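You operate a simulated robot arm through the tools that you are given. There is no shell and no other tool. Be economical: measure what you need, move in short steps, check, and stop when the job is done.

You are at the controls of a simulated two-armed robot. One attempt, no reset.

JOB
Open the kit tray and move its orange divider to the slot on the card.
Fine: draw both latches, lay the lid along the wall, push the orange divider right down.
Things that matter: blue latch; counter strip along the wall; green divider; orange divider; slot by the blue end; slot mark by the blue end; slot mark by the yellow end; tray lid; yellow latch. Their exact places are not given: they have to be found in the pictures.

The check looks at the end state, three seconds after you hand in, the way a careful person would. Anything else that was tipped, shoved, dropped, spilled or broken makes it a failure. A push-on lid holds only when it is set on centred and level and pressed home; a screw cap is set on level and turned clockwise until tight.

ROBOT AND FRAMES
Two 7-joint arms with fingered hands on one trunk, on a base that drives. Base frame: it is fixed to the floor where the robot stands at the start and does not move with it; the origin is under the middle of the robot, x ahead of it, y to its left, z up; the surface under the hand at the start is at about z = 0.85. Readings come in m, degrees, newtons and seconds.
The left shoulder is at the start at [0.07, 0.145, 1.182], the right one opposite. With the tool pointing down near the work surface each hand reaches from about 0.4 to 0.78 m from the robot's upright axis, wherever it stands, measured 20 degrees to its own side. Places, roughly: blue latch [0.5, -0.1, 1]; counter strip along the wall [0.8, 0, 0.8]; slot by the blue end [0.6, -0.1, 0.9]; slot mark by the blue end [0.5, -0.1, 0.9]; slot mark by the yellow end [0.5, 0.1, 0.9]; tray lid (17x37x4 cm) [0.6, 0, 0.9]; yellow latch [0.5, 0.1, 1]. Payload 3.5 kg a hand.
The TCP of each hand is the grasp point between the finger pads, 0.025 m short of the fingertips. In the tool frame z runs along the fingers and y along their closing line. The gripper opens to 0.088 m. The gripper's body begins 0.029 m behind the TCP. The gripper is a hand of 4 fingers: y runs from the thumb to the fingers, the wrist lies at [-0.013, -0.097, -0.162] in the tool frame, and closing takes about 1.5 s.
Orientation is told as [roll, pitch, yaw] about the base's x, y, z axes, in that order, counted from this pose: with the fingers straight down and the wrist toward the robot, the tool's x, y and z point along [0, 1, 0], [1, 0, 0] and [0, 0, -1] of the base frame.

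CONTROLS
- The arms move only by the tool play_rows. It takes "left_targets", "right_targets" or both (then of equal length, played together; a hand with none holds still); each is a list of rows, each a list of 6 numbers: the shift along the tool's x, y, z in units of 40 mm (1.0 is 40 mm), then the turn, a rotation vector about the tool's x, y, z in units of 8 degrees (1.0 is 8 degrees). In form: [[x, y, z, wx, wy, wz], ...]. A call has 1 to 12 rows; each row shifts and turns the commanded pose from where the row before left it, along the tool's axes as they then stand. "left_jaw" and "right_jaw" are, for a hand that has rows, the opening, from 0 (shut) to 1 (fully open), set as the call begins (left out, the last holds). A call with a number of a shift or a turn outside -1 to 1 is refused whole. Rows are played at 5 a second. More than 0.05 m and 8.6 degrees between two rows, or a gripper value outside its range, and nothing of the call is played. A pose out of reach is approached as far as the arm can. The call stops where the force on the tool passes 40 N (or 10 N more than at its start, if that is more) or the arm is blocked; 0.2 s more then pass. Each finger travels about 0.045 m/s and halts on what it meets, pressing with about 28 N; the grip force reading is that of the motor and also rises with nothing between the fingers. The clock runs only during rows and for 0.2 s after the last one: add rows that do not move to give the fingers time. It gives the time, the measured TCP pose, the force on the tool (base axes), the opening and the grip force at its end, in the units of the frame above (readings bear some noise), with the torque about the TCP (base axes, N m) and any sound that the robot's microphone picked up.
- Cameras (640 x 400 px; columns grow to the right, rows downward): "scene" is now at [0.1348, 0.0018, 1.4912]; the picture's right is [0.02, -1.00, 0.00], its down [-0.66, -0.01, -0.75] and it looks along [0.75, 0.02, -0.66] (base axes); focal length 278 px, centre (320, 200). "left" rides on the left gripper at [-0.064, -0.083, -0.098] in its tool frame; the picture's right is [-0.62, -0.37, 0.69], its down [0.71, -0.63, 0.30] and it looks along [0.32, 0.68, 0.65] (tool axes); focal length 265 px, centre (320, 200). "right" rides on the right gripper at [0.064, -0.083, -0.098] in its tool frame; the picture's right is [-0.62, 0.37, -0.69], its down [-0.71, -0.63, 0.30] and it looks along [-0.32, 0.68, 0.65] (tool axes); focal length 265 px, centre (320, 200).
- capture(camera): a new picture of that camera. No time passes.
- move_column(by): slides the trunk up (or, below 0, down) by that many m; the arms and the scene camera ride with it, the base frame stays. It gives what a move gives, with no picture.
- drive_base(legs): drives the robot by 1 to 6 legs, each [ahead, left, turn to the left] in m, m and degrees, along the robot's own axes; the way and the turn of a leg run together, so that a leg with both is an arc; at most 1.5 m and 180 degrees a leg. The arms and the cameras ride along, it lands a little off, and it stops where it bumps. It gives what a move gives.
- set_fingers(index, middle, ring, thumb_bend, thumb_turn, hand): sets how far each is bent, from 0 (flat) to 1 (curled in); at 0.3 the hand is open as for a grip, at 0.7 the pads meet at the TCP. One left out holds its place. A second passes; each finger stops where it meets its share of the squeeze, and holds until it gets a number again. A gripper value or a shape takes the hand back. It gives what a move gives, with no picture; readings hold the bend of each and the force on the fingers (four entries, about 0 where the hand has none), thumb and palm. thumb_turn goes from beside the hand (0) to across from the fingers (1), as for a grip.
- preshape(shape, hand): the hand has 4 fingers and takes this shape, open, in about a second: jaw (thumb against the fingers, like two jaws); tri (thumb and two fingers); tip (a fingertip pinch); poke (one finger out to press); point (the index stretched); flat (the hand flat); cup (the hand cupped); fist (a fist). The gripper value then closes the fingers along that shape, each until it touches; the sizes above hold for jaw. It gives what a move gives, with no picture.
- aim_head(pan, tilt): turns the head with the scene camera to pan (to the left, within 86 degrees either way) and tilt (down, from -29 to 69), counted from straight ahead of the robot. It gives what a move gives.
- pixel_to_xyz(camera, pixels): there is no depth. For up to 12 entries [column, row, z] of the newest picture of that camera ("zoom" is the newest enlarged one), the place [x, y] in the base frame at which the ray of that pixel passes the height z, good to about 0.003 m. No time passes.
- enlarge(camera, box): a new picture of the part [left, top, right, bottom] of that camera's present view, enlarged. No time passes.
- sign_off(): hands the job in; it is judged then, once.

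Go step by step. Measure first, check grasps and placings, and put right what went wrong. The budget is 80 turns and 62 pictures, counting those below and the enlarged ones. Unless the task says otherwise, let go and move clear before handing in, and close with one line.

The tools are called after "Request:" by a JSON object that holds its "op" and its "data". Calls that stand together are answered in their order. play_rows: Moves the arms, as the interface text tells. Its arguments: {"type":"object","properties":{"left_targets":{"type":"array","items":{"type":"array","items":{"type":"number"}}},"left_jaw":{"type":"number"},"right_targets":{"type":"array","items":{"type":"array","items":{"type":"number"}}},"right_jaw":{"type":"number"}},"required":[]} The other tools are called the same way: move_column (by) slides the trunk up or down; preshape (shape, hand) gives the hand a shape; set_fingers (index, middle, ring, thumb_bend, thumb_turn, hand) moves the fingers one by one; drive_base (legs) drives the base; aim_head (pan, tilt) turns the head that bears the scene camera; capture (camera) takes a picture; pixel_to_xyz (camera, pixels) gives the place at which the rays of pixels pass given heights; enlarge (camera, box) takes an enlarged picture of a part of a camera's view; sign_off () hands the job in.

At the start:

```text
clock: 0.0
left_tool_pos: [0.5219, 0.2063, 1.2129]
left_tool_rot: [0.0, 0.0, 0.0]
left_contact_force: [-0.4, 0.1, -0.3]
left_torque: [0.01, 0.02, 0.01]
left_gripper_width: 0.0877
left_finger_force: 0.0
left_shape: jaw
left_bend: [0.3, 0.3, 0.3, 0.3, 0.98]
left_finger forces: [0.0, 0.1, 0.1, 0.0, 0.1, 0.0]
right_tool_pos: [0.5147, -0.222, 1.1756]
right_tool_rot: [0.0, 0.0, 0.0]
right_contact_force: [-0.4, -0.4, -0.2]
right_torque: [-0.01, -0.01, 0.01]
right_gripper_width: 0.0876
right_finger_force: 0.0
right_shape: jaw
right_bend: [0.3, 0.3, 0.3, 0.3, 0.98]
right_finger forces: [0.1, 0.1, 0.0, 0.0, 0.0, 0.1]
trunk travel left (down, up): [-0.746, 0.094]
robot x, y, heading: [0.0003, 0.0012, 0.0]
head pan, tilt: [1.3, 41.1]
```

scene: 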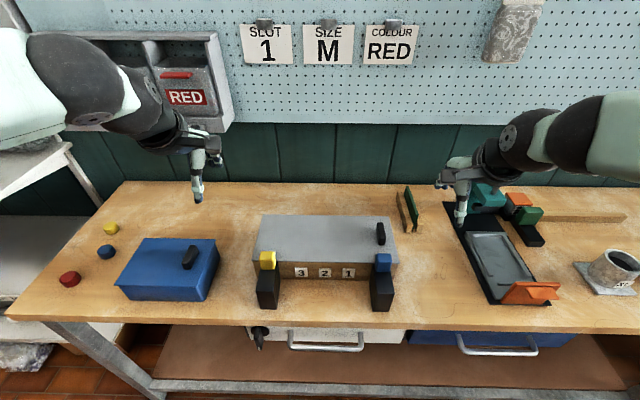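
right: 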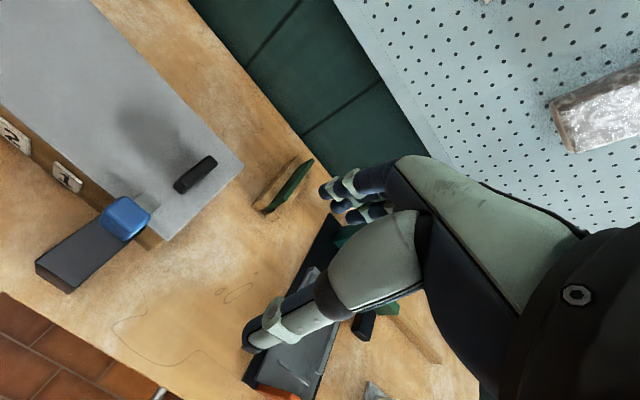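
left: 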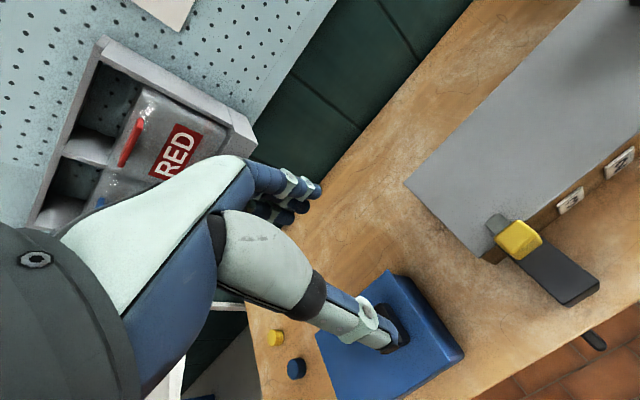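

The cards read SLOT 1 (265,45), and the tray front reads 3-2-1 with 1 at the blue end (348,272). I'll enlarge the tray to measure the latches and lid.

Request:
{"op": "enlarge", "data": {"camera": "scene", "box": [230, 190, 430, 315]}}

Request:
{"op": "enlarge", "data": {"camera": "right", "box": [0, 60, 320, 300]}}

Request:
{"op": "pixel_to_xyz", "data": {"camera": "scene", "pixels": [[259, 216, 0.95], [388, 216, 0.95], [253, 262, 0.95], [398, 262, 0.95], [380, 234, 0.97], [268, 260, 0.97], [383, 262, 0.97], [267, 308, 0.85], [382, 310, 0.85], [125, 183, 0.85], [405, 190, 0.85], [415, 230, 0.85]]}}

```text
3.20 times, centred on (330, 252) of scene
```

zoom: 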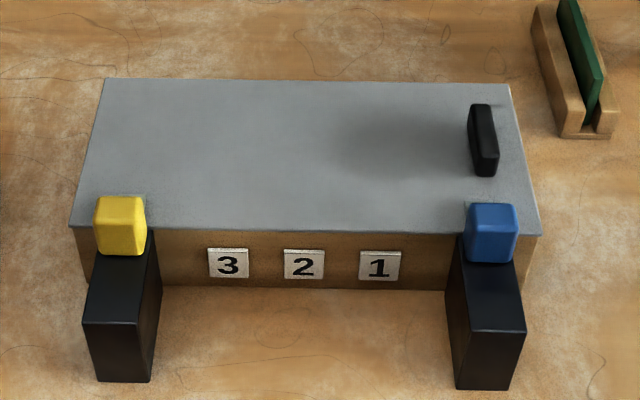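

```text
1.67 times, centred on (160, 180) of right
```

zoom: 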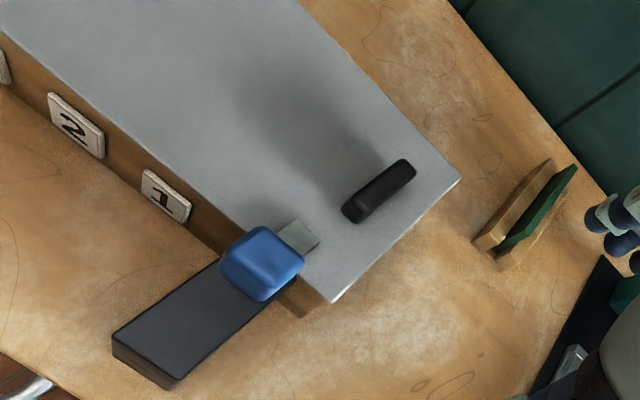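

```text
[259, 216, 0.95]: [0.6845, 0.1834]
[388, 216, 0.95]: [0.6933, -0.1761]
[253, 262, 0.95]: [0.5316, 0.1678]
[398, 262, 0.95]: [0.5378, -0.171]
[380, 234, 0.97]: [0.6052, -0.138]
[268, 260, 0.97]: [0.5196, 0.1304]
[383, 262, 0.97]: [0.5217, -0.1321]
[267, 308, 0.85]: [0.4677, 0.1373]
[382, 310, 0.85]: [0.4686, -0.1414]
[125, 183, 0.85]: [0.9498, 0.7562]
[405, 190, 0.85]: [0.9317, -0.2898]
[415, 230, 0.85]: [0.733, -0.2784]
```

The lid, two tongue-and-knob latches on black rails, and an off-centre lid handle are visible. I'll triangulate heights using the two wrist cameras and scene.

Request:
{"op": "pixel_to_xyz", "data": {"camera": "zoom", "pixels": [[305, 242, 0.95], [305, 242, 0.97], [219, 262, 0.95], [219, 262, 0.97], [412, 166, 0.94], [412, 166, 0.96], [345, 207, 0.94], [345, 207, 0.96], [458, 181, 0.92], [330, 303, 0.92], [114, 333, 0.93], [318, 240, 0.92]]}}

Request:
{"op": "enlarge", "data": {"camera": "scene", "box": [230, 190, 430, 315]}}

Request:
{"op": "pixel_to_xyz", "data": {"camera": "zoom", "pixels": [[104, 79, 0.92], [509, 83, 0.92], [69, 228, 0.92], [541, 235, 0.92], [516, 207, 0.95], [516, 207, 0.97], [466, 237, 0.95], [466, 237, 0.97], [470, 105, 0.96], [480, 153, 0.96], [497, 153, 0.96], [446, 323, 0.93]]}}

Request:
{"op": "enlarge", "data": {"camera": "left", "box": [400, 80, 640, 320]}}

```text
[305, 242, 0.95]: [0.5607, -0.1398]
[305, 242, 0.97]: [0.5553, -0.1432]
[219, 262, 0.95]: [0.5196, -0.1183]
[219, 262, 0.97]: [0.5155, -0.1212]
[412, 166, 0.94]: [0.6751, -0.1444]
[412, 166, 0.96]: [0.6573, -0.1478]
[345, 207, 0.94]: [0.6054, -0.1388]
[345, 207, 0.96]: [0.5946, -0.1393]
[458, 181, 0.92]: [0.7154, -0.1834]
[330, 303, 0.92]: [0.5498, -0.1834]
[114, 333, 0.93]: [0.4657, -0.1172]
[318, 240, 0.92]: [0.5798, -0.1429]
```

```text
3.20 times, centred on (330, 252) of scene
```

zoom: 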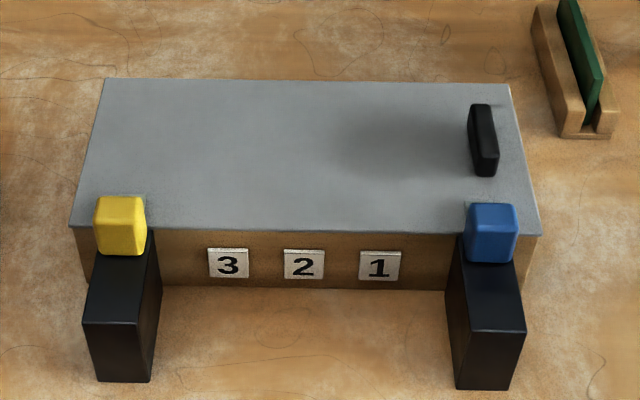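

```text
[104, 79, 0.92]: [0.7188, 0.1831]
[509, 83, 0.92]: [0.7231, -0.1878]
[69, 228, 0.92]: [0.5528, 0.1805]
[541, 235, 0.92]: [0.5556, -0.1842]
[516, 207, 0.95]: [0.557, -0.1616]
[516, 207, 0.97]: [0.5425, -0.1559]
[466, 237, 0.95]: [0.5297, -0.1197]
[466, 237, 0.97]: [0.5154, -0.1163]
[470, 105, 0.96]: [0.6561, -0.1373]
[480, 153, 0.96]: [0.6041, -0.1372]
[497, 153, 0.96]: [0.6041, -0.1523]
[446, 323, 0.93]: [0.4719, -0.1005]
```

```text
1.67 times, centred on (520, 200) of left
```

zoom: 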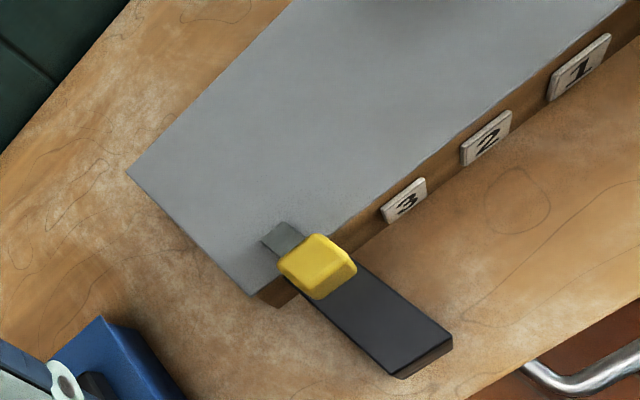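

Lid spans x 0.552–0.722, y −0.186–0.182, top z≈0.92. I'll triangulate the yellow knob with the left zoom at several heights.

Request:
{"op": "pixel_to_xyz", "data": {"camera": "zoom", "pixels": [[316, 236, 0.94], [316, 236, 0.97], [354, 265, 0.94], [354, 265, 0.97], [282, 258, 0.94], [282, 258, 0.97], [265, 240, 0.92], [287, 222, 0.92], [452, 336, 0.93], [452, 336, 0.91]]}}

Request:
{"op": "pixel_to_xyz", "data": {"camera": "scene", "pixels": [[261, 251, 0.94], [261, 251, 0.97], [274, 251, 0.94], [274, 251, 0.97], [275.5, 260.5, 0.94], [275.5, 260.5, 0.97], [279, 292, 0.93], [279, 292, 0.91]]}}

```text
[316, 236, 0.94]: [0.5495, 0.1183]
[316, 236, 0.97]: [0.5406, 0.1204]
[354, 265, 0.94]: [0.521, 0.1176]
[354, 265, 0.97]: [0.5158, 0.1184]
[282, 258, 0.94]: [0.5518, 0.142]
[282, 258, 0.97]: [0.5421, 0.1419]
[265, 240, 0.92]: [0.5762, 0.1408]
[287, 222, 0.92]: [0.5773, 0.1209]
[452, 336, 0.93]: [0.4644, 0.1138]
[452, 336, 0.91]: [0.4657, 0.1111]
```

```text
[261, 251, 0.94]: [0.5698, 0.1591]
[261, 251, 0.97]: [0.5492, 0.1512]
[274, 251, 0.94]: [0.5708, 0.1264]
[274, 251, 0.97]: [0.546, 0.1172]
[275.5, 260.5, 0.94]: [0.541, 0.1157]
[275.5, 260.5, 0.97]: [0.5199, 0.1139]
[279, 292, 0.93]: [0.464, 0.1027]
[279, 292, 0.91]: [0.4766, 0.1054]
```

Knobs are ~30 mm cubes with tops at z≈0.975, centred near (0.53, ±0.134). I'll bring both hands above them, thumb toward the robot and fingers on the wall side.

Request:
{"op": "play_rows", "data": {"left_targets": [[-0.371, 0.04, 0.815, 0, 0, 0], [-0.371, 0.04, 0.815, 0, 0, 0], [-0.371, 0.04, 0.815, 0, 0, 0], [-0.371, 0.04, 0.815, 0, 0, 0], [-0.371, 0.04, 0.815, 0, 0, 0], [0, 0, 0, 0, 0, 0]], "right_targets": [[0.43, 0.077, 0.63, 0, 0, 0], [0.43, 0.077, 0.63, 0, 0, 0], [0.43, 0.077, 0.63, 0, 0, 0], [0.43, 0.077, 0.63, 0, 0, 0], [0.43, 0.077, 0.63, 0, 0, 0], [0, 0, 0, 0, 0, 0]], "left_jaw": 1, "right_jaw": 1}}

Request:
{"op": "capture", "data": {"camera": "scene"}}

Request:
{"op": "capture", "data": {"camera": "right"}}

```text
clock: 1.4
left_tool_pos: [0.5283, 0.1322, 1.0513]
left_tool_rot: [0.0, -0.1, 0.0]
left_contact_force: [-0.1, 0.5, -0.9]
left_torque: [-0.01, 0.01, 0.01]
left_gripper_width: 0.0876
left_finger_force: 0.1
left_shape: jaw
left_bend: [0.3, 0.3, 0.3, 0.3, 0.98]
left_finger forces: [0.1, 0.0, 0.1, 0.0, 0.0, 0.0]
right_tool_pos: [0.5274, -0.1352, 1.0522]
right_tool_rot: [0.0, -0.2, 0.0]
right_contact_force: [0.3, -1.2, 0.6]
right_torque: [-0.01, 0.0, -0.02]
right_gripper_width: 0.0876
right_finger_force: 0.2
right_shape: jaw
right_bend: [0.3, 0.3, 0.3, 0.3, 0.98]
right_finger forces: [0.1, 0.1, 0.0, 0.0, 0.0, 0.0]
trunk travel left (down, up): [-0.746, 0.094]
robot x, y, heading: [0.0037, 0.0008, 0.2]
head pan, tilt: [1.3, 41.1]
```

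```text
54 pictures are left
```

scene: 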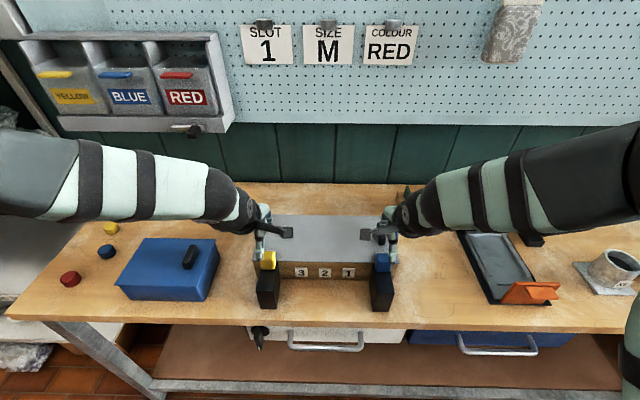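

```text
53 pictures are left
```

right: 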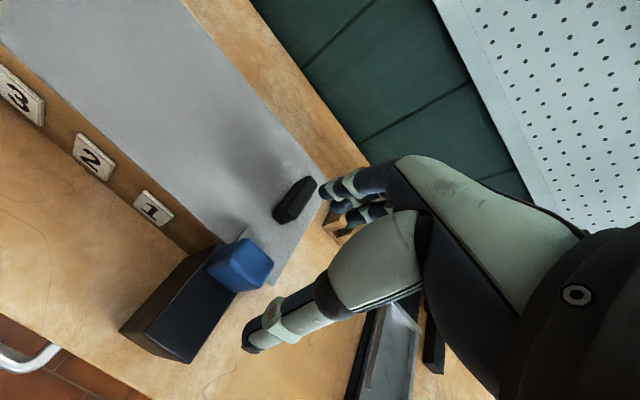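

The projected TCP axis falls at (248,264), on the blue knob as intended. Lowering both hands so the knobs sit between the fingers.

Request:
{"op": "play_rows", "data": {"left_targets": [[0, 0.05, 0.7, 0, 0, 0], [0, 0, 0.7, 0, 0, 0], [0, 0, 0.65, 0, 0, 0], [0, 0, 0, 0, 0, 0]], "right_targets": [[0, 0.07, 0.7, 0, 0, 0], [0, 0, 0.7, 0, 0, 0], [0, 0, 0.67, 0, 0, 0], [0, 0, 0, 0, 0, 0]]}}

Request:
{"op": "capture", "data": {"camera": "right"}}

Request:
{"op": "capture", "data": {"camera": "left"}}

```text
clock: 2.4
left_tool_pos: [0.5324, 0.1339, 0.9685]
left_tool_rot: [0.0, 0.0, 0.1]
left_contact_force: [-0.5, 0.8, -0.5]
left_torque: [0.02, -0.02, -0.02]
left_gripper_width: 0.0878
left_finger_force: 0.0
left_shape: jaw
left_bend: [0.3, 0.3, 0.3, 0.3, 0.98]
left_finger forces: [0.0, 0.1, 0.0, 0.0, 0.0, 0.0]
right_tool_pos: [0.5323, -0.1341, 0.9668]
right_tool_rot: [-0.1, 0.0, 0.0]
right_contact_force: [0.0, -0.5, 0.2]
right_torque: [-0.03, -0.01, 0.0]
right_gripper_width: 0.0877
right_finger_force: 0.0
right_shape: jaw
right_bend: [0.3, 0.3, 0.3, 0.3, 0.98]
right_finger forces: [0.1, 0.0, 0.1, 0.0, 0.0, 0.1]
trunk travel left (down, up): [-0.746, 0.094]
robot x, y, heading: [0.0004, 0.0004, 0.1]
head pan, tilt: [1.3, 41.1]
```

```text
52 pictures are left
```

right: 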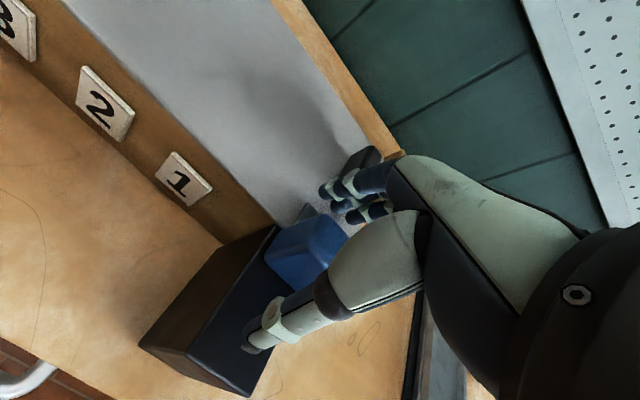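

```text
51 pictures are left
```

left: 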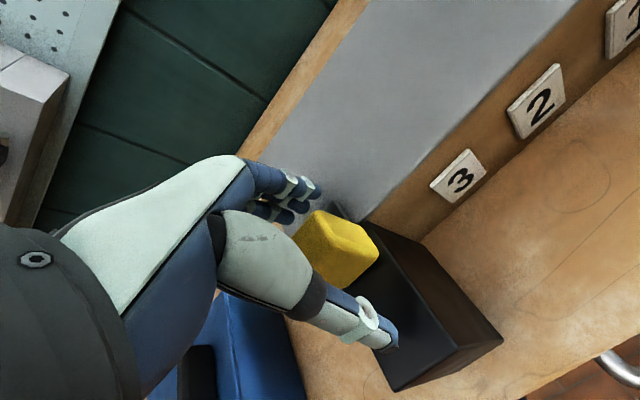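

Both knobs sit between thumb and fingers. Closing both hands.

Request:
{"op": "play_rows", "data": {"left_targets": [[0, 0, 0, 0, 0, 0], [0, 0, 0, 0, 0, 0], [0, 0, 0, 0, 0, 0], [0, 0, 0, 0, 0, 0], [0, 0, 0, 0, 0, 0], [0, 0, 0, 0, 0, 0], [0, 0, 0, 0, 0, 0]], "right_targets": [[0, 0, 0, 0, 0, 0], [0, 0, 0, 0, 0, 0], [0, 0, 0, 0, 0, 0], [0, 0, 0, 0, 0, 0], [0, 0, 0, 0, 0, 0], [0, 0, 0, 0, 0, 0], [0, 0, 0, 0, 0, 0]], "left_jaw": 0.1, "right_jaw": 0.1}}

```text
clock: 4.0
left_tool_pos: [0.5321, 0.1328, 0.9694]
left_tool_rot: [0.0, 0.0, 0.1]
left_contact_force: [-2.1, 0.8, -1.5]
left_torque: [0.02, 0.06, 0.0]
left_gripper_width: 0.0198
left_finger_force: 28.1
left_shape: jaw
left_bend: [0.73, 0.58, 0.65, 0.74, 1.0]
left_finger forces: [14.3, 7.8, 0.0, 0.0, 25.5, 0.0]
right_tool_pos: [0.532, -0.1334, 0.9675]
right_tool_rot: [0.0, 0.0, 0.0]
right_contact_force: [-4.8, -1.0, -1.8]
right_torque: [-0.04, 0.07, 0.03]
right_gripper_width: 0.0191
right_finger_force: 28.1
right_shape: jaw
right_bend: [0.73, 0.59, 0.71, 0.73, 1.0]
right_finger forces: [13.8, 7.3, 2.8, 0.1, 26.9, 0.0]
trunk travel left (down, up): [-0.746, 0.094]
robot x, y, heading: [0.0003, 0.0017, -0.2]
head pan, tilt: [1.3, 41.1]
```

Both grips read 28 N. Pulling both knobs toward the robot slowly.

Request:
{"op": "play_rows", "data": {"left_targets": [[0, -0.2, 0, 0, 0, 0], [0, -0.2, 0, 0, 0, 0], [0, -0.2, 0, 0, 0, 0], [0, -0.2, 0, 0, 0, 0], [0, -0.2, 0, 0, 0, 0]], "right_targets": [[0, -0.2, 0, 0, 0, 0], [0, -0.2, 0, 0, 0, 0], [0, -0.2, 0, 0, 0, 0], [0, -0.2, 0, 0, 0, 0], [0, -0.2, 0, 0, 0, 0]]}}

Request:
{"op": "enlarge", "data": {"camera": "scene", "box": [230, 190, 430, 315]}}

```text
clock: 5.2
left_tool_pos: [0.4975, 0.134, 0.9684]
left_tool_rot: [-0.1, 0.1, -0.1]
left_contact_force: [10.4, -1.1, 1.2]
left_torque: [0.0, -0.32, -0.01]
left_gripper_width: 0.0202
left_finger_force: 27.8
left_shape: jaw
left_bend: [0.73, 0.55, 0.65, 0.75, 1.0]
left_finger forces: [19.7, 12.1, 0.1, 0.1, 22.3, 0.0]
right_tool_pos: [0.4973, -0.1338, 0.9668]
right_tool_rot: [0.1, 0.0, 0.0]
right_contact_force: [8.7, 4.3, 4.2]
right_torque: [0.07, -0.25, 0.1]
right_gripper_width: 0.0189
right_finger_force: 27.8
right_shape: jaw
right_bend: [0.73, 0.56, 0.71, 0.75, 1.0]
right_finger forces: [19.4, 12.1, 1.3, 0.0, 24.1, 0.0]
trunk travel left (down, up): [-0.746, 0.094]
robot x, y, heading: [-0.0005, -0.0004, 0.3]
head pan, tilt: [1.3, 41.1]
```

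```text
3.20 times, centred on (330, 252) of scene
```

zoom: 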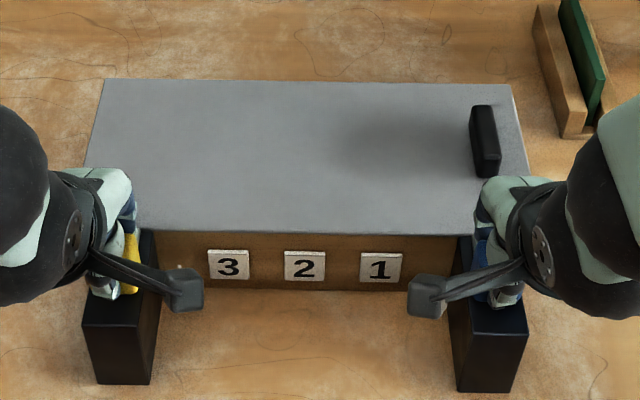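

The knobs moved with the hands by about 35 mm. Pulling 10 mm more to find the stop, then releasing.

Request:
{"op": "play_rows", "data": {"left_targets": [[0, -0.15, 0, 0, 0, 0], [0, -0.15, 0, 0, 0, 0], [0, 0, 0, 0, 0, 0]], "right_targets": [[0, -0.15, 0, 0, 0, 0], [0, -0.15, 0, 0, 0, 0], [0, 0, 0, 0, 0, 0]]}}

Request:
{"op": "play_rows", "data": {"left_targets": [[0, 0, 0, 0, 0, 0], [0, 0, 0, 0, 0, 0], [0, 0, 0, 0, 0, 0], [0, 0, 0, 0, 0, 0], [0, 0, 0, 0, 0, 0], [0, 0, -0.8, 0, 0, 0], [0, 0, -0.8, 0, 0, 0], [0, 0, -0.9, 0, 0, 0]], "right_targets": [[0, 0, 0, 0, 0, 0], [0, 0, 0, 0, 0, 0], [0, 0, 0, 0, 0, 0], [0, 0, 0, 0, 0, 0], [0, 0, 0, 0, 0, 0], [0, 0, -0.8, 0, 0, 0], [0, 0, -0.8, 0, 0, 0], [0, 0, -0.9, 0, 0, 0]], "left_jaw": 1, "right_jaw": 1}}

Request:
{"op": "enlarge", "data": {"camera": "right", "box": [0, 0, 640, 400]}}

Request:
{"op": "enlarge", "data": {"camera": "left", "box": [0, 0, 640, 400]}}

```text
clock: 6.0
left_tool_pos: [0.4896, 0.1341, 0.968]
left_tool_rot: [-0.1, -0.2, 0.0]
left_contact_force: [25.6, -0.8, 2.0]
left_torque: [0.04, -0.87, -0.04]
left_gripper_width: 0.0215
left_finger_force: 28.2
left_shape: jaw
left_bend: [0.72, 0.5, 0.65, 0.77, 1.0]
left_finger forces: [24.2, 17.0, 0.1, 0.0, 15.6, 0.1]
right_tool_pos: [0.4933, -0.135, 0.9667]
right_tool_rot: [-0.1, -0.5, 0.0]
right_contact_force: [21.0, 2.7, 17.8]
right_torque: [0.01, -0.99, 0.1]
right_gripper_width: 0.021
right_finger_force: 28.6
right_shape: jaw
right_bend: [0.73, 0.52, 0.71, 0.77, 1.0]
right_finger forces: [28.4, 21.9, 1.4, 0.0, 19.6, 0.0]
trunk travel left (down, up): [-0.746, 0.094]
robot x, y, heading: [-0.0034, 0.0026, 0.2]
head pan, tilt: [1.3, 41.1]
```

```text
clock: 7.8
left_tool_pos: [0.4779, 0.1339, 1.0731]
left_tool_rot: [0.0, -0.1, -0.1]
left_contact_force: [-0.1, 0.5, 1.2]
left_torque: [0.0, 0.0, 0.03]
left_gripper_width: 0.0876
left_finger_force: 0.0
left_shape: jaw
left_bend: [0.3, 0.3, 0.3, 0.3, 0.98]
left_finger forces: [0.0, 0.0, 0.0, 0.0, 0.0, 0.0]
right_tool_pos: [0.4792, -0.1395, 1.0675]
right_tool_rot: [0.0, -0.1, 0.0]
right_contact_force: [-0.1, -0.8, 0.4]
right_torque: [-0.01, -0.03, 0.02]
right_gripper_width: 0.088
right_finger_force: 0.1
right_shape: jaw
right_bend: [0.3, 0.3, 0.3, 0.3, 0.98]
right_finger forces: [0.1, 0.0, 0.0, 0.0, 0.0, 0.0]
trunk travel left (down, up): [-0.746, 0.094]
robot x, y, heading: [0.0008, 0.0049, -0.1]
head pan, tilt: [1.3, 41.1]
```

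```text
1.00 times, centred on (320, 200) of right (not enlarged: the box is as wide or as high as the picture)
```

zoom: 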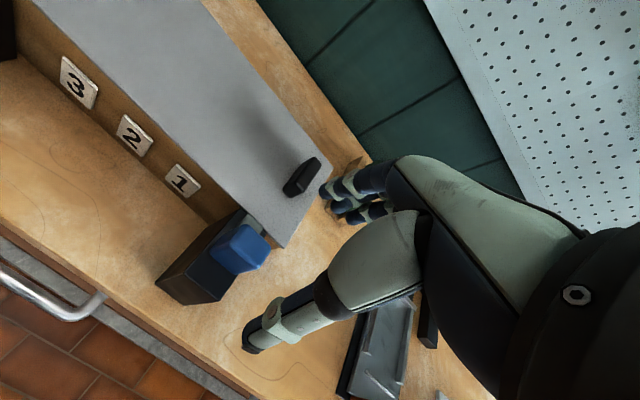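

```text
1.00 times, centred on (320, 200) of left (not enlarged: the box is as wide or as high as the picture)
```

zoom: 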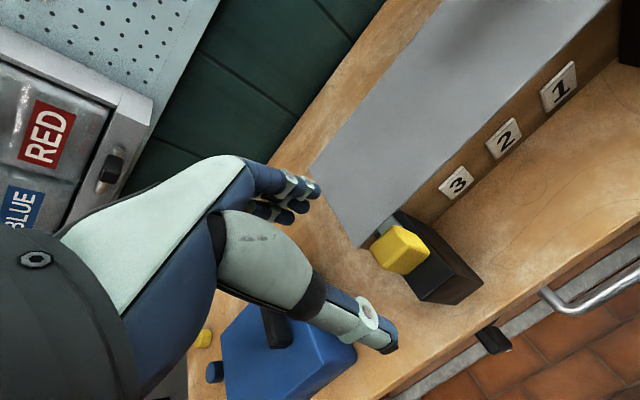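

Both knobs moved to a stop (force rose). Checking that the tongue tips clear the lid, near (375,232) in left and (255,225) in right.

Request:
{"op": "enlarge", "data": {"camera": "right", "box": [200, 160, 312, 230]}}

Request:
{"op": "enlarge", "data": {"camera": "left", "box": [340, 190, 452, 260]}}

```text
5.71 times, centred on (256, 195) of right
```

zoom: 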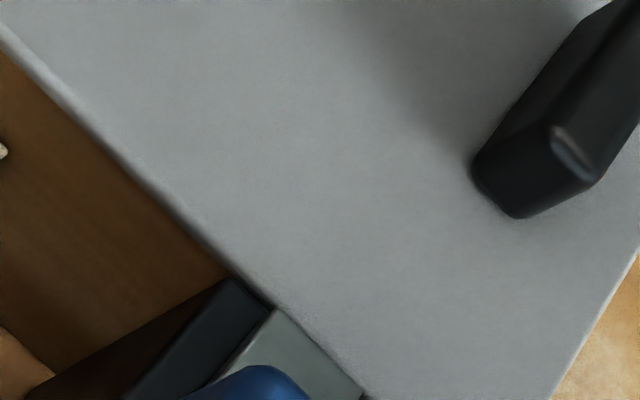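

```text
5.71 times, centred on (396, 225) of left
```

zoom: 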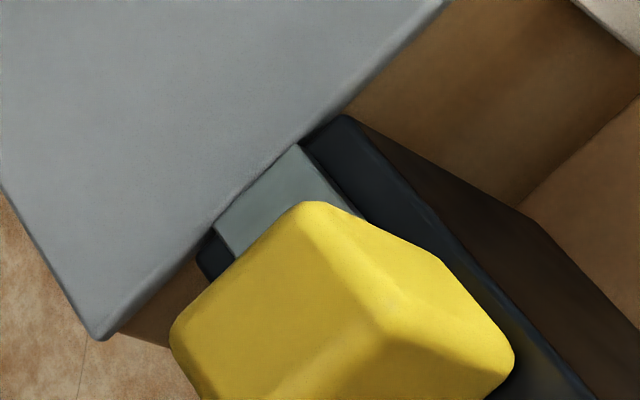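

The tongue tips look near the lid's edge line, so I'll compute their positions.

Request:
{"op": "pixel_to_xyz", "data": {"camera": "zoom", "pixels": [[215, 225, 0.92], [215, 225, 0.93], [295, 145, 0.92], [295, 145, 0.93], [390, 55, 0.92], [140, 300, 0.92], [140, 300, 0.915], [320, 205, 0.975]]}}

Request:
{"op": "enlarge", "data": {"camera": "scene", "box": [250, 230, 410, 330]}}

```text
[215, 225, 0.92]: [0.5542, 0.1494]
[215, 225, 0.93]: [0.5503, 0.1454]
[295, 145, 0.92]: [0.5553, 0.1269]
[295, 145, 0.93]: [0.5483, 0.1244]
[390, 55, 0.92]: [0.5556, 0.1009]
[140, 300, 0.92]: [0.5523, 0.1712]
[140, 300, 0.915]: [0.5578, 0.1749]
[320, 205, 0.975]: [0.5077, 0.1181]
```

```text
4.00 times, centred on (330, 280) of scene
```

zoom: 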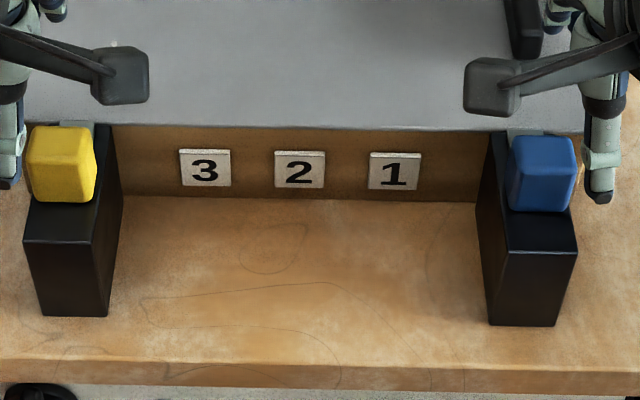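

The tips are barely at the lid edge (x≈0.55). I'll regrip and pull harder to confirm whether the knobs are at their stops.

Request:
{"op": "play_rows", "data": {"left_targets": [[0, 0.35, 0.9, 0, 0, 0], [0, 0, 0.9, 0, 0, 0], [0, 0, 0.82, 0, 0, 0], [0, 0, 0, 0, 0, 0]], "right_targets": [[0.1, 0.35, 0.9, 0, 0, 0], [0, 0, 0.9, 0, 0, 0], [0, 0, 0.72, 0, 0, 0], [0, 0, 0, 0, 0, 0]]}}

Request:
{"op": "play_rows", "data": {"left_targets": [[0, 0, 0, 0, 0, 0], [0, 0, 0, 0, 0, 0], [0, 0, 0, 0, 0, 0], [0, 0, 0, 0, 0, 0], [0, 0, 0, 0, 0, 0], [0, 0, 0, 0, 0, 0], [0, 0, 0, 0, 0, 0]], "right_targets": [[0, 0, 0, 0, 0, 0], [0, 0, 0, 0, 0, 0], [0, 0, 0, 0, 0, 0], [0, 0, 0, 0, 0, 0], [0, 0, 0, 0, 0, 0], [0, 0, 0, 0, 0, 0], [0, 0, 0, 0, 0, 0]], "left_jaw": 0.1, "right_jaw": 0.1}}

Request:
{"op": "play_rows", "data": {"left_targets": [[0, -0.15, 0, 0, 0, 0], [0, -0.15, 0, 0, 0, 0], [0, -0.1, 0, 0, 0, 0], [0, -0.1, 0, 0, 0, 0], [0, 0, 0, 0, 0, 0]], "right_targets": [[0, -0.15, 0, 0, 0, 0], [0, -0.15, 0, 0, 0, 0], [0, -0.1, 0, 0, 0, 0], [0, -0.1, 0, 0, 0, 0], [0, 0, 0, 0, 0, 0]]}}

Request:
{"op": "enlarge", "data": {"camera": "scene", "box": [250, 230, 410, 330]}}

```text
clock: 8.8
left_tool_pos: [0.4952, 0.1319, 0.9636]
left_tool_rot: [-0.1, 0.0, 0.0]
left_contact_force: [0.5, -0.7, 0.9]
left_torque: [0.01, -0.07, 0.0]
left_gripper_width: 0.0877
left_finger_force: 0.0
left_shape: jaw
left_bend: [0.3, 0.3, 0.3, 0.3, 0.98]
left_finger forces: [0.1, 1.0, 0.1, 0.0, 0.1, 0.0]
right_tool_pos: [0.4958, -0.1332, 0.9662]
right_tool_rot: [0.0, 0.0, 0.1]
right_contact_force: [0.0, -1.3, 0.6]
right_torque: [0.0, -0.01, 0.04]
right_gripper_width: 0.0877
right_finger_force: 0.1
right_shape: jaw
right_bend: [0.3, 0.3, 0.3, 0.3, 0.98]
right_finger forces: [0.1, 0.1, 0.1, 0.0, 0.0, 0.0]
trunk travel left (down, up): [-0.746, 0.094]
robot x, y, heading: [0.0044, -0.0004, -0.1]
head pan, tilt: [1.3, 41.1]
```

```text
clock: 10.4
left_tool_pos: [0.4933, 0.1314, 0.9658]
left_tool_rot: [0.0, -0.3, 0.0]
left_contact_force: [-1.5, -0.1, 20.7]
left_torque: [-0.14, -0.7, 0.0]
left_gripper_width: 0.0357
left_finger_force: 27.9
left_shape: jaw
left_bend: [0.76, 0.3, 0.39, 0.74, 1.0]
left_finger forces: [31.1, 10.2, 0.1, 0.0, 23.5, 0.0]
right_tool_pos: [0.4935, -0.1353, 0.9675]
right_tool_rot: [-0.1, -0.2, -0.1]
right_contact_force: [4.1, -1.6, -1.8]
right_torque: [-0.04, -0.1, 0.02]
right_gripper_width: 0.0201
right_finger_force: 28.2
right_shape: jaw
right_bend: [0.73, 0.52, 0.62, 0.76, 1.0]
right_finger forces: [16.6, 9.7, 1.6, 0.0, 23.1, 0.0]
trunk travel left (down, up): [-0.746, 0.094]
robot x, y, heading: [-0.0029, -0.0006, -0.2]
head pan, tilt: [1.3, 41.1]
```

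```text
clock: 11.6
left_tool_pos: [0.4825, 0.132, 0.9633]
left_tool_rot: [0.1, -0.5, 0.1]
left_contact_force: [11.2, 4.1, 23.1]
left_torque: [0.05, -1.47, 0.14]
left_gripper_width: 0.0323
left_finger_force: 28.1
left_shape: jaw
left_bend: [0.27, 0.32, 0.39, 0.76, 1.0]
left_finger forces: [40.4, 14.2, 1.5, 0.0, 13.9, 0.0]
right_tool_pos: [0.4847, -0.1336, 0.967]
right_tool_rot: [0.1, -0.6, 0.0]
right_contact_force: [31.5, -8.4, 6.9]
right_torque: [-0.2, -1.05, -0.05]
right_gripper_width: 0.0283
right_finger_force: 27.7
right_shape: jaw
right_bend: [0.35, 0.45, 0.61, 0.78, 1.0]
right_finger forces: [25.0, 24.4, 3.6, 0.0, 13.6, 0.0]
trunk travel left (down, up): [-0.746, 0.094]
robot x, y, heading: [0.0035, -0.0005, 0.0]
head pan, tilt: [1.3, 41.1]
```

```text
4.00 times, centred on (330, 280) of scene
```

zoom: 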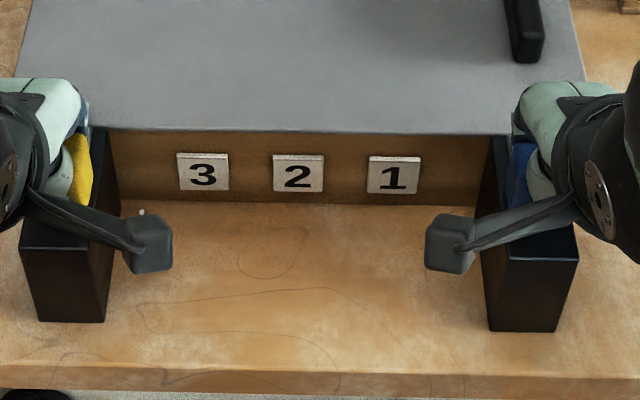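

The knobs are at their stops (31 N with no knob travel). Releasing, lifting, moving the left hand aside, and turning the right hand for the handle.

Request:
{"op": "play_rows", "data": {"left_targets": [[0, 0.1, 0, 0, 0, 0], [0, 0, 0, 0, 0, 0], [0, 0, 0, 0, 0, 0], [0, 0, 0, 0, 0, 0], [0, 0, 0, 0, 0, 0], [0, 0, -0.9, 0, 0, 0], [0, 0, -0.9, 0, 0, 0], [0, 0, -0.9, 0, 0, 0], [0.5, 0, -0.8, 0, 0, 0], [0.7, 0, -0.6, 0, 0, 0], [0.7, 0, 0, 0, 0, 0], [0.7, 0, 0, 0, 0, 0]], "right_targets": [[0, 0.1, 0, 0, 0, 0], [0, 0, 0, 0, 0, 0], [0, 0, 0, 0, 0, 0], [0, 0, 0, 0, 0, 0], [0, 0, 0, 0, 0, 0], [0, 0, -0.9, 0, 0, 0], [0, 0, -0.9, 0, 0, 0], [0, 0, -0.9, 0, 0, 0], [0, 0.9, -0.5, 0, 0, 0], [0, 0.9, 0, 0, 0, 0], [0, 0.9, 0, 0, 0, 0], [0, 0.9, 0, 0, 0, 0]], "left_jaw": 1, "right_jaw": 1}}

Request:
{"op": "play_rows", "data": {"right_targets": [[0, 0, 0, 0, 0, -0.9375], [0, 0, 0, 0, 0, -0.9375], [0, 0, 0, 0, 0, -0.9375], [0, 0, 0, 0, 0, -0.9375], [0, 0, 0, 0, 0, -0.9375], [0, 0, 0, 0, 0, -0.9375], [0, 0, 0, 0, 0, -0.9375], [0, 0, 0, 0, 0, -0.9375], [0, 0, 0, 0, 0, -0.9375], [0, 0, 0, 0, 0, -0.9375], [0, 0, 0, 0, 0, -0.9375], [0, 0, 0, 0, 0, -0.9375]]}}

Request:
{"op": "capture", "data": {"camera": "scene"}}

Request:
{"op": "capture", "data": {"camera": "right"}}

```text
clock: 14.2
left_tool_pos: [0.478, 0.2403, 1.1255]
left_tool_rot: [-0.1, 0.1, -0.1]
left_contact_force: [-0.2, 0.6, -0.3]
left_torque: [-0.02, -0.05, -0.02]
left_gripper_width: 0.0879
left_finger_force: 0.1
left_shape: jaw
left_bend: [0.3, 0.3, 0.3, 0.3, 0.98]
left_finger forces: [0.0, 0.0, 0.0, 0.0, 0.0, 0.0]
right_tool_pos: [0.6256, -0.1258, 1.0917]
right_tool_rot: [-0.2, 0.1, 0.0]
right_contact_force: [-0.2, -0.5, -0.4]
right_torque: [-0.01, 0.02, 0.01]
right_gripper_width: 0.0877
right_finger_force: 0.1
right_shape: jaw
right_bend: [0.3, 0.3, 0.3, 0.3, 0.98]
right_finger forces: [0.0, 0.1, 0.0, 0.0, 0.1, 0.0]
trunk travel left (down, up): [-0.746, 0.094]
robot x, y, heading: [0.0001, 0.0013, -0.1]
head pan, tilt: [1.3, 41.1]
```

```text
clock: 16.8
left_tool_pos: [0.4772, 0.2358, 1.125]
left_tool_rot: [0.0, 0.1, 0.0]
left_contact_force: [0.1, 0.6, 0.3]
left_torque: [-0.02, 0.0, 0.03]
left_gripper_width: 0.0876
left_finger_force: 0.0
left_shape: jaw
left_bend: [0.3, 0.3, 0.3, 0.3, 0.98]
left_finger forces: [0.0, 0.0, 0.1, 0.1, 0.0, 0.0]
right_tool_pos: [0.624, -0.1333, 1.0911]
right_tool_rot: [0.2, 0.1, 90.0]
right_contact_force: [0.9, 0.6, 0.3]
right_torque: [0.0, 0.01, 0.01]
right_gripper_width: 0.0877
right_finger_force: 0.0
right_shape: jaw
right_bend: [0.3, 0.3, 0.3, 0.3, 0.98]
right_finger forces: [0.0, 0.0, 0.1, 0.0, 0.0, 0.1]
trunk travel left (down, up): [-0.746, 0.094]
robot x, y, heading: [0.0005, 0.0013, 0.1]
head pan, tilt: [1.3, 41.1]
```

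```text
43 pictures are left
```

scene: 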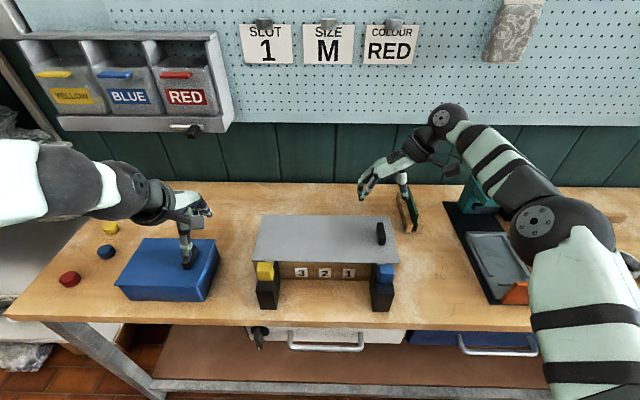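

```text
42 pictures are left
```

right: 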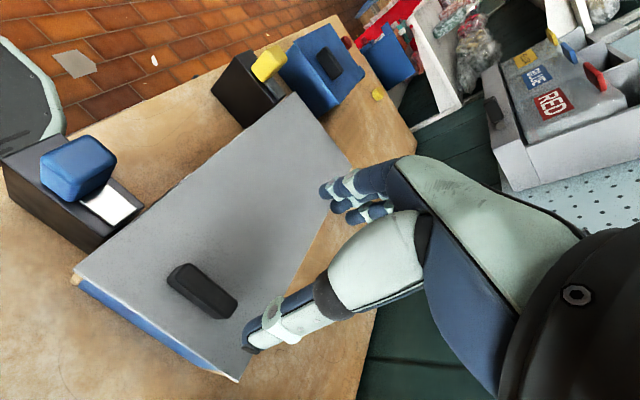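

The latches look fully drawn, and the handle sits at (205,290) in the right view. Measuring it.

Request:
{"op": "pixel_to_xyz", "data": {"camera": "right", "pixels": [[190, 264, 0.95], [237, 297, 0.95], [170, 278, 0.95], [217, 315, 0.92], [168, 285, 0.92], [190, 264, 0.96], [237, 297, 0.96], [120, 208, 0.925], [145, 208, 0.925]]}}

Request:
{"op": "pixel_to_xyz", "data": {"camera": "scene", "pixels": [[380, 222, 0.95], [380, 222, 0.96], [383, 238, 0.95], [383, 238, 0.96], [382, 245, 0.92]]}}

```text
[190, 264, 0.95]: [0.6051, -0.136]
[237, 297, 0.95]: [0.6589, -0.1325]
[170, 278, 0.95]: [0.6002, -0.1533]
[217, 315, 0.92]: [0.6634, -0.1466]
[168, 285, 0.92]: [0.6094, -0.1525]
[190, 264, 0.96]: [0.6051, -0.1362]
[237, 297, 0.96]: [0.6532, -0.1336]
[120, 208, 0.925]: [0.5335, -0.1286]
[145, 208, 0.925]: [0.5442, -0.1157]
```

```text
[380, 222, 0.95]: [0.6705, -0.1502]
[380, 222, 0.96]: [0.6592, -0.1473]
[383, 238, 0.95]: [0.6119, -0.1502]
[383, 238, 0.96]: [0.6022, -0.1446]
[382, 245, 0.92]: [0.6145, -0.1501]
```

Handle centre ≈(0.633, −0.143), top ≈0.958. Lowering onto it and closing.

Request:
{"op": "play_rows", "data": {"right_targets": [[-0.225, -0.25, 0.86, 0, 0, 0], [0, 0, 0.86, 0, 0, 0], [0, 0, 0.86, 0, 0, 0], [0, 0, 0.86, 0, 0, 0], [0, 0, 0, 0, 0, 0]]}}

Request:
{"op": "play_rows", "data": {"right_targets": [[0, 0, 0, 0, 0, 0], [0, 0, 0, 0, 0, 0], [0, 0, 0, 0, 0, 0], [0, 0, 0, 0, 0, 0], [0, 0, 0, 0, 0, 0], [0, 0, 0, 0, 0, 0], [0, 0, 0, 0, 0, 0], [0, 0, 0, 0, 0, 0]], "right_jaw": 0}}

Request:
{"op": "capture", "data": {"camera": "right"}}

```text
clock: 18.0
left_tool_pos: [0.4748, 0.2362, 1.1269]
left_tool_rot: [0.0, -0.1, 0.0]
left_contact_force: [0.1, 1.3, 1.0]
left_torque: [-0.02, 0.0, 0.01]
left_gripper_width: 0.0875
left_finger_force: 0.1
left_shape: jaw
left_bend: [0.3, 0.3, 0.3, 0.3, 0.98]
left_finger forces: [0.0, 0.0, 0.0, 0.1, 0.0, 0.1]
right_tool_pos: [0.6346, -0.1419, 0.9572]
right_tool_rot: [-0.3, 0.0, 90.0]
right_contact_force: [0.0, -1.0, 9.3]
right_torque: [0.48, -0.07, -0.03]
right_gripper_width: 0.0872
right_finger_force: 0.0
right_shape: jaw
right_bend: [0.3, 0.3, 0.3, 0.3, 0.98]
right_finger forces: [0.0, 8.9, 0.0, 0.0, 0.0, 0.0]
trunk travel left (down, up): [-0.746, 0.094]
robot x, y, heading: [-0.0002, -0.0017, -0.2]
head pan, tilt: [1.3, 41.1]
```

```text
clock: 19.8
left_tool_pos: [0.4742, 0.2337, 1.1276]
left_tool_rot: [0.1, -0.2, 0.0]
left_contact_force: [-0.2, -0.8, -0.4]
left_torque: [0.01, -0.03, -0.03]
left_gripper_width: 0.0878
left_finger_force: 0.1
left_shape: jaw
left_bend: [0.3, 0.3, 0.3, 0.3, 0.98]
left_finger forces: [0.0, 0.0, 0.0, 0.0, 0.0, 0.0]
right_tool_pos: [0.6332, -0.1442, 0.958]
right_tool_rot: [-0.3, -0.1, 90.0]
right_contact_force: [2.4, -14.0, 20.8]
right_torque: [-0.41, 0.05, 0.03]
right_gripper_width: 0.0211
right_finger_force: 28.2
right_shape: jaw
right_bend: [0.75, 0.55, 0.57, 0.78, 1.0]
right_finger forces: [15.4, 1.9, 3.1, 0.1, 46.0, 0.1]
trunk travel left (down, up): [-0.746, 0.094]
robot x, y, heading: [-0.0024, -0.002, -0.1]
head pan, tilt: [1.3, 41.1]
```

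```text
41 pictures are left
```

right: 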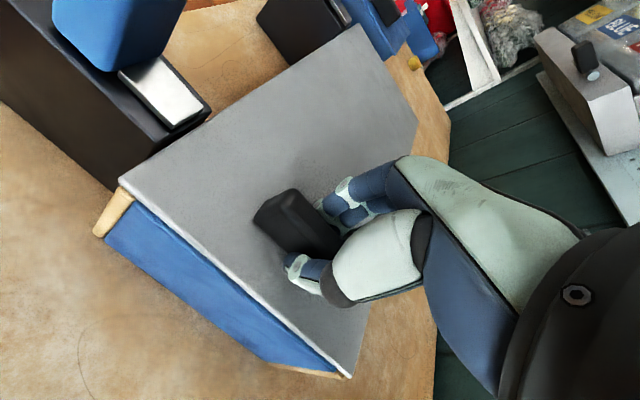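

The handle is pinched but the tips press the lid. Lifting slowly to test weight and tilt.

Request:
{"op": "play_rows", "data": {"right_targets": [[0, 0, -0.15, 0, 0, 0], [0, 0, -0.15, 0, 0, 0], [0, 0, -0.15, 0, 0, 0], [0, 0, -0.15, 0, 0, 0], [0, 0, 0, 0, 0, 0]]}}

Request:
{"op": "capture", "data": {"camera": "right"}}

Request:
{"op": "enlarge", "data": {"camera": "scene", "box": [230, 170, 430, 295]}}

```text
clock: 21.0
left_tool_pos: [0.4769, 0.2331, 1.126]
left_tool_rot: [0.1, 0.0, 0.0]
left_contact_force: [0.4, 0.4, -0.6]
left_torque: [0.01, 0.01, -0.01]
left_gripper_width: 0.0875
left_finger_force: 0.0
left_shape: jaw
left_bend: [0.3, 0.3, 0.3, 0.3, 0.98]
left_finger forces: [0.0, 0.1, 0.1, 0.0, 0.0, 0.0]
right_tool_pos: [0.6314, -0.1434, 0.9797]
right_tool_rot: [0.1, -0.1, 90.0]
right_contact_force: [2.4, -9.8, -1.0]
right_torque: [-0.37, 0.02, -0.02]
right_gripper_width: 0.02
right_finger_force: 27.5
right_shape: jaw
right_bend: [0.74, 0.55, 0.57, 0.77, 1.0]
right_finger forces: [11.8, 2.0, 2.5, 0.0, 28.8, 0.0]
trunk travel left (down, up): [-0.746, 0.094]
robot x, y, heading: [0.0028, -0.0003, 0.0]
head pan, tilt: [1.3, 41.1]
```

```text
40 pictures are left
```

right: 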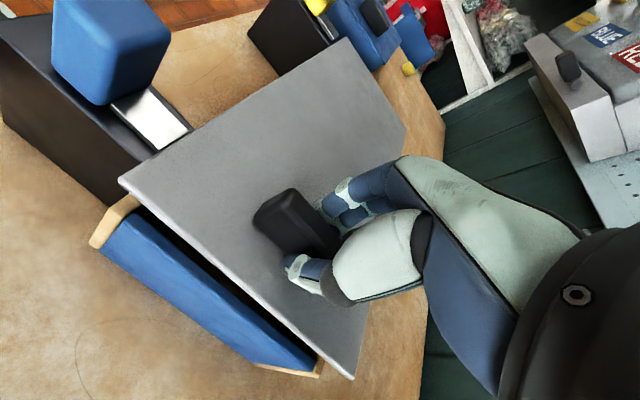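

```text
3.20 times, centred on (330, 232) of scene
```

zoom: 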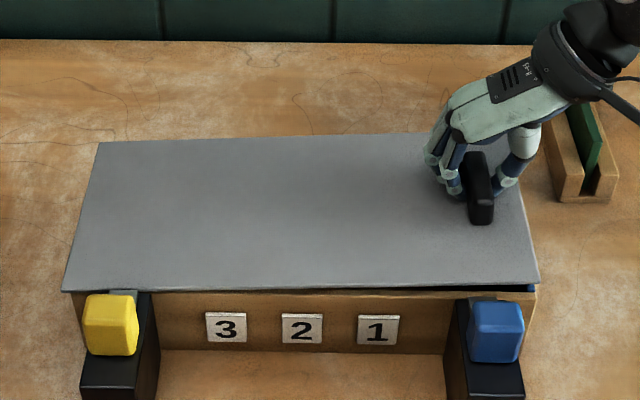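

The right end rises with only ~1 N load, so the lid is light. Lifting further to see whether the left end leaves the tray.

Request:
{"op": "play_rows", "data": {"right_targets": [[0, 0, -0.25, 0, 0, 0], [0, 0, -0.25, 0, 0, 0], [0, 0, -0.25, 0, 0, 0], [0, 0, -0.25, 0, 0, 0], [0, 0, 0, 0, 0, 0]]}}

Request:
{"op": "enlarge", "data": {"camera": "scene", "box": [230, 170, 430, 295]}}

Request:
{"op": "capture", "data": {"camera": "left"}}

```text
clock: 22.2
left_tool_pos: [0.4771, 0.2351, 1.1269]
left_tool_rot: [0.1, 0.0, 0.0]
left_contact_force: [0.2, 1.6, -0.5]
left_torque: [0.03, 0.02, 0.01]
left_gripper_width: 0.0877
left_finger_force: 0.1
left_shape: jaw
left_bend: [0.3, 0.3, 0.3, 0.3, 0.98]
left_finger forces: [0.0, 0.0, 0.0, 0.0, 0.0, 0.1]
right_tool_pos: [0.635, -0.1409, 1.0208]
right_tool_rot: [0.0, 0.1, 90.1]
right_contact_force: [-0.8, 0.3, -1.3]
right_torque: [-0.22, 0.03, 0.02]
right_gripper_width: 0.0194
right_finger_force: 28.5
right_shape: jaw
right_bend: [0.73, 0.53, 0.55, 0.78, 1.0]
right_finger forces: [16.4, 4.4, 4.4, 0.0, 29.4, 0.1]
trunk travel left (down, up): [-0.746, 0.094]
robot x, y, heading: [-0.0002, -0.0007, 0.1]
head pan, tilt: [1.3, 41.1]
```

```text
3.20 times, centred on (330, 232) of scene
```

zoom: 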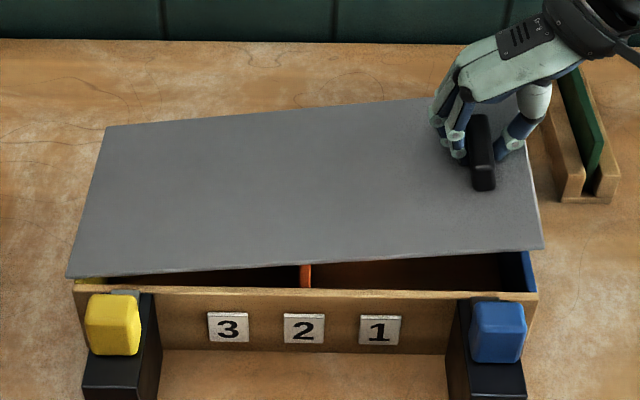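

```text
37 pictures are left
```

left: 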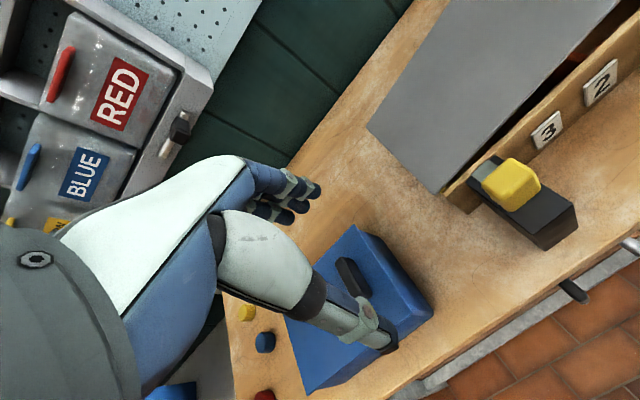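

The lid is off with one hand, tilted a few degrees with the left end low; the orange divider is visible at (305,275). I'll raise it, level it by rolling, then check, and measure the strip.

Request:
{"op": "play_rows", "data": {"right_targets": [[0, 0, -0.5, -0.4, 0, 0], [0, 0, -0.5, -0.4, 0, 0], [0, 0, 0, 0, 0, 0]]}}

Request:
{"op": "capture", "data": {"camera": "scene"}}

Request:
{"op": "pixel_to_xyz", "data": {"camera": "scene", "pixels": [[300, 183, 0.85], [400, 184, 0.85], [200, 182, 0.85], [402, 232, 0.85], [423, 232, 0.85], [397, 192, 0.88], [320, 327, 0.85]]}}

```text
clock: 23.0
left_tool_pos: [0.4772, 0.2354, 1.1253]
left_tool_rot: [0.0, 0.0, 0.0]
left_contact_force: [-0.6, -0.4, -0.1]
left_torque: [0.03, -0.04, 0.0]
left_gripper_width: 0.0877
left_finger_force: 0.1
left_shape: jaw
left_bend: [0.3, 0.3, 0.3, 0.3, 0.98]
left_finger forces: [0.1, 0.1, 0.1, 0.1, 0.0, 0.0]
right_tool_pos: [0.6354, -0.1431, 1.0613]
right_tool_rot: [0.1, -6.4, 90.0]
right_contact_force: [0.1, 0.7, -1.6]
right_torque: [-0.27, 0.02, -0.03]
right_gripper_width: 0.0208
right_finger_force: 28.2
right_shape: jaw
right_bend: [0.73, 0.53, 0.57, 0.8, 1.0]
right_finger forces: [20.2, 4.0, 3.3, 0.0, 34.6, 0.0]
trunk travel left (down, up): [-0.746, 0.094]
robot x, y, heading: [0.0011, 0.0002, 0.0]
head pan, tilt: [1.3, 41.1]
```

```text
36 pictures are left
```

scene: 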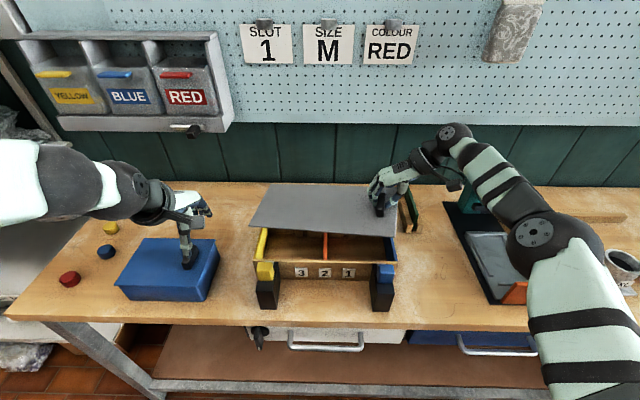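

```text
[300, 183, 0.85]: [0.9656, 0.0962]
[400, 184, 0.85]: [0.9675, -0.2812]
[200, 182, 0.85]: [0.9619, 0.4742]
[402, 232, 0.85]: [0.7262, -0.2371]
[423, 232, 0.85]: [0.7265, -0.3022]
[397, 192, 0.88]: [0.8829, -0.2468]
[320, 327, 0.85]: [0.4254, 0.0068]
```

The lid is now near level. The strip spans x≈0.72–0.965. It's at the limit of reach, so I'll drive ahead 0.12 m first.

Request:
{"op": "drive_base", "data": {"legs": [[0.12, 0, 0]]}}

Request:
{"op": "capture", "data": {"camera": "scene"}}

```text
clock: 24.2
left_tool_pos: [0.5938, 0.2332, 1.1268]
left_tool_rot: [0.0, -0.1, -0.2]
left_contact_force: [0.4, -0.3, 0.4]
left_torque: [0.01, 0.02, 0.0]
left_gripper_width: 0.0877
left_finger_force: 0.1
left_shape: jaw
left_bend: [0.3, 0.3, 0.3, 0.3, 0.98]
left_finger forces: [0.0, 0.0, 0.0, 0.0, 0.1, 0.0]
right_tool_pos: [0.7525, -0.1433, 1.0618]
right_tool_rot: [-0.1, -6.4, 89.9]
right_contact_force: [-0.3, -0.4, -2.5]
right_torque: [-0.27, 0.07, 0.0]
right_gripper_width: 0.0208
right_finger_force: 28.3
right_shape: jaw
right_bend: [0.73, 0.53, 0.57, 0.8, 1.0]
right_finger forces: [19.9, 4.1, 3.2, 0.0, 34.2, 0.0]
trunk travel left (down, up): [-0.746, 0.094]
robot x, y, heading: [0.1179, -0.0021, -0.2]
head pan, tilt: [1.3, 41.1]
```

```text
35 pictures are left
```

scene: 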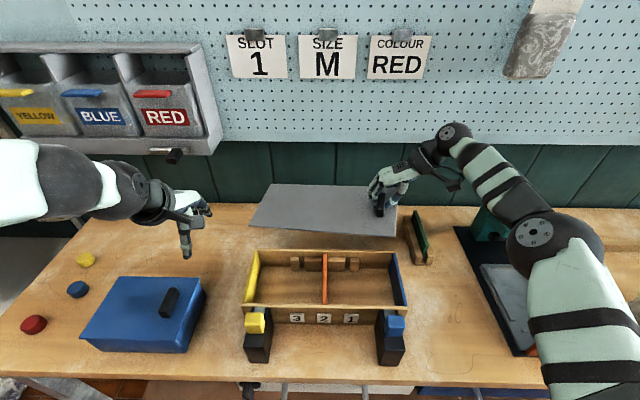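

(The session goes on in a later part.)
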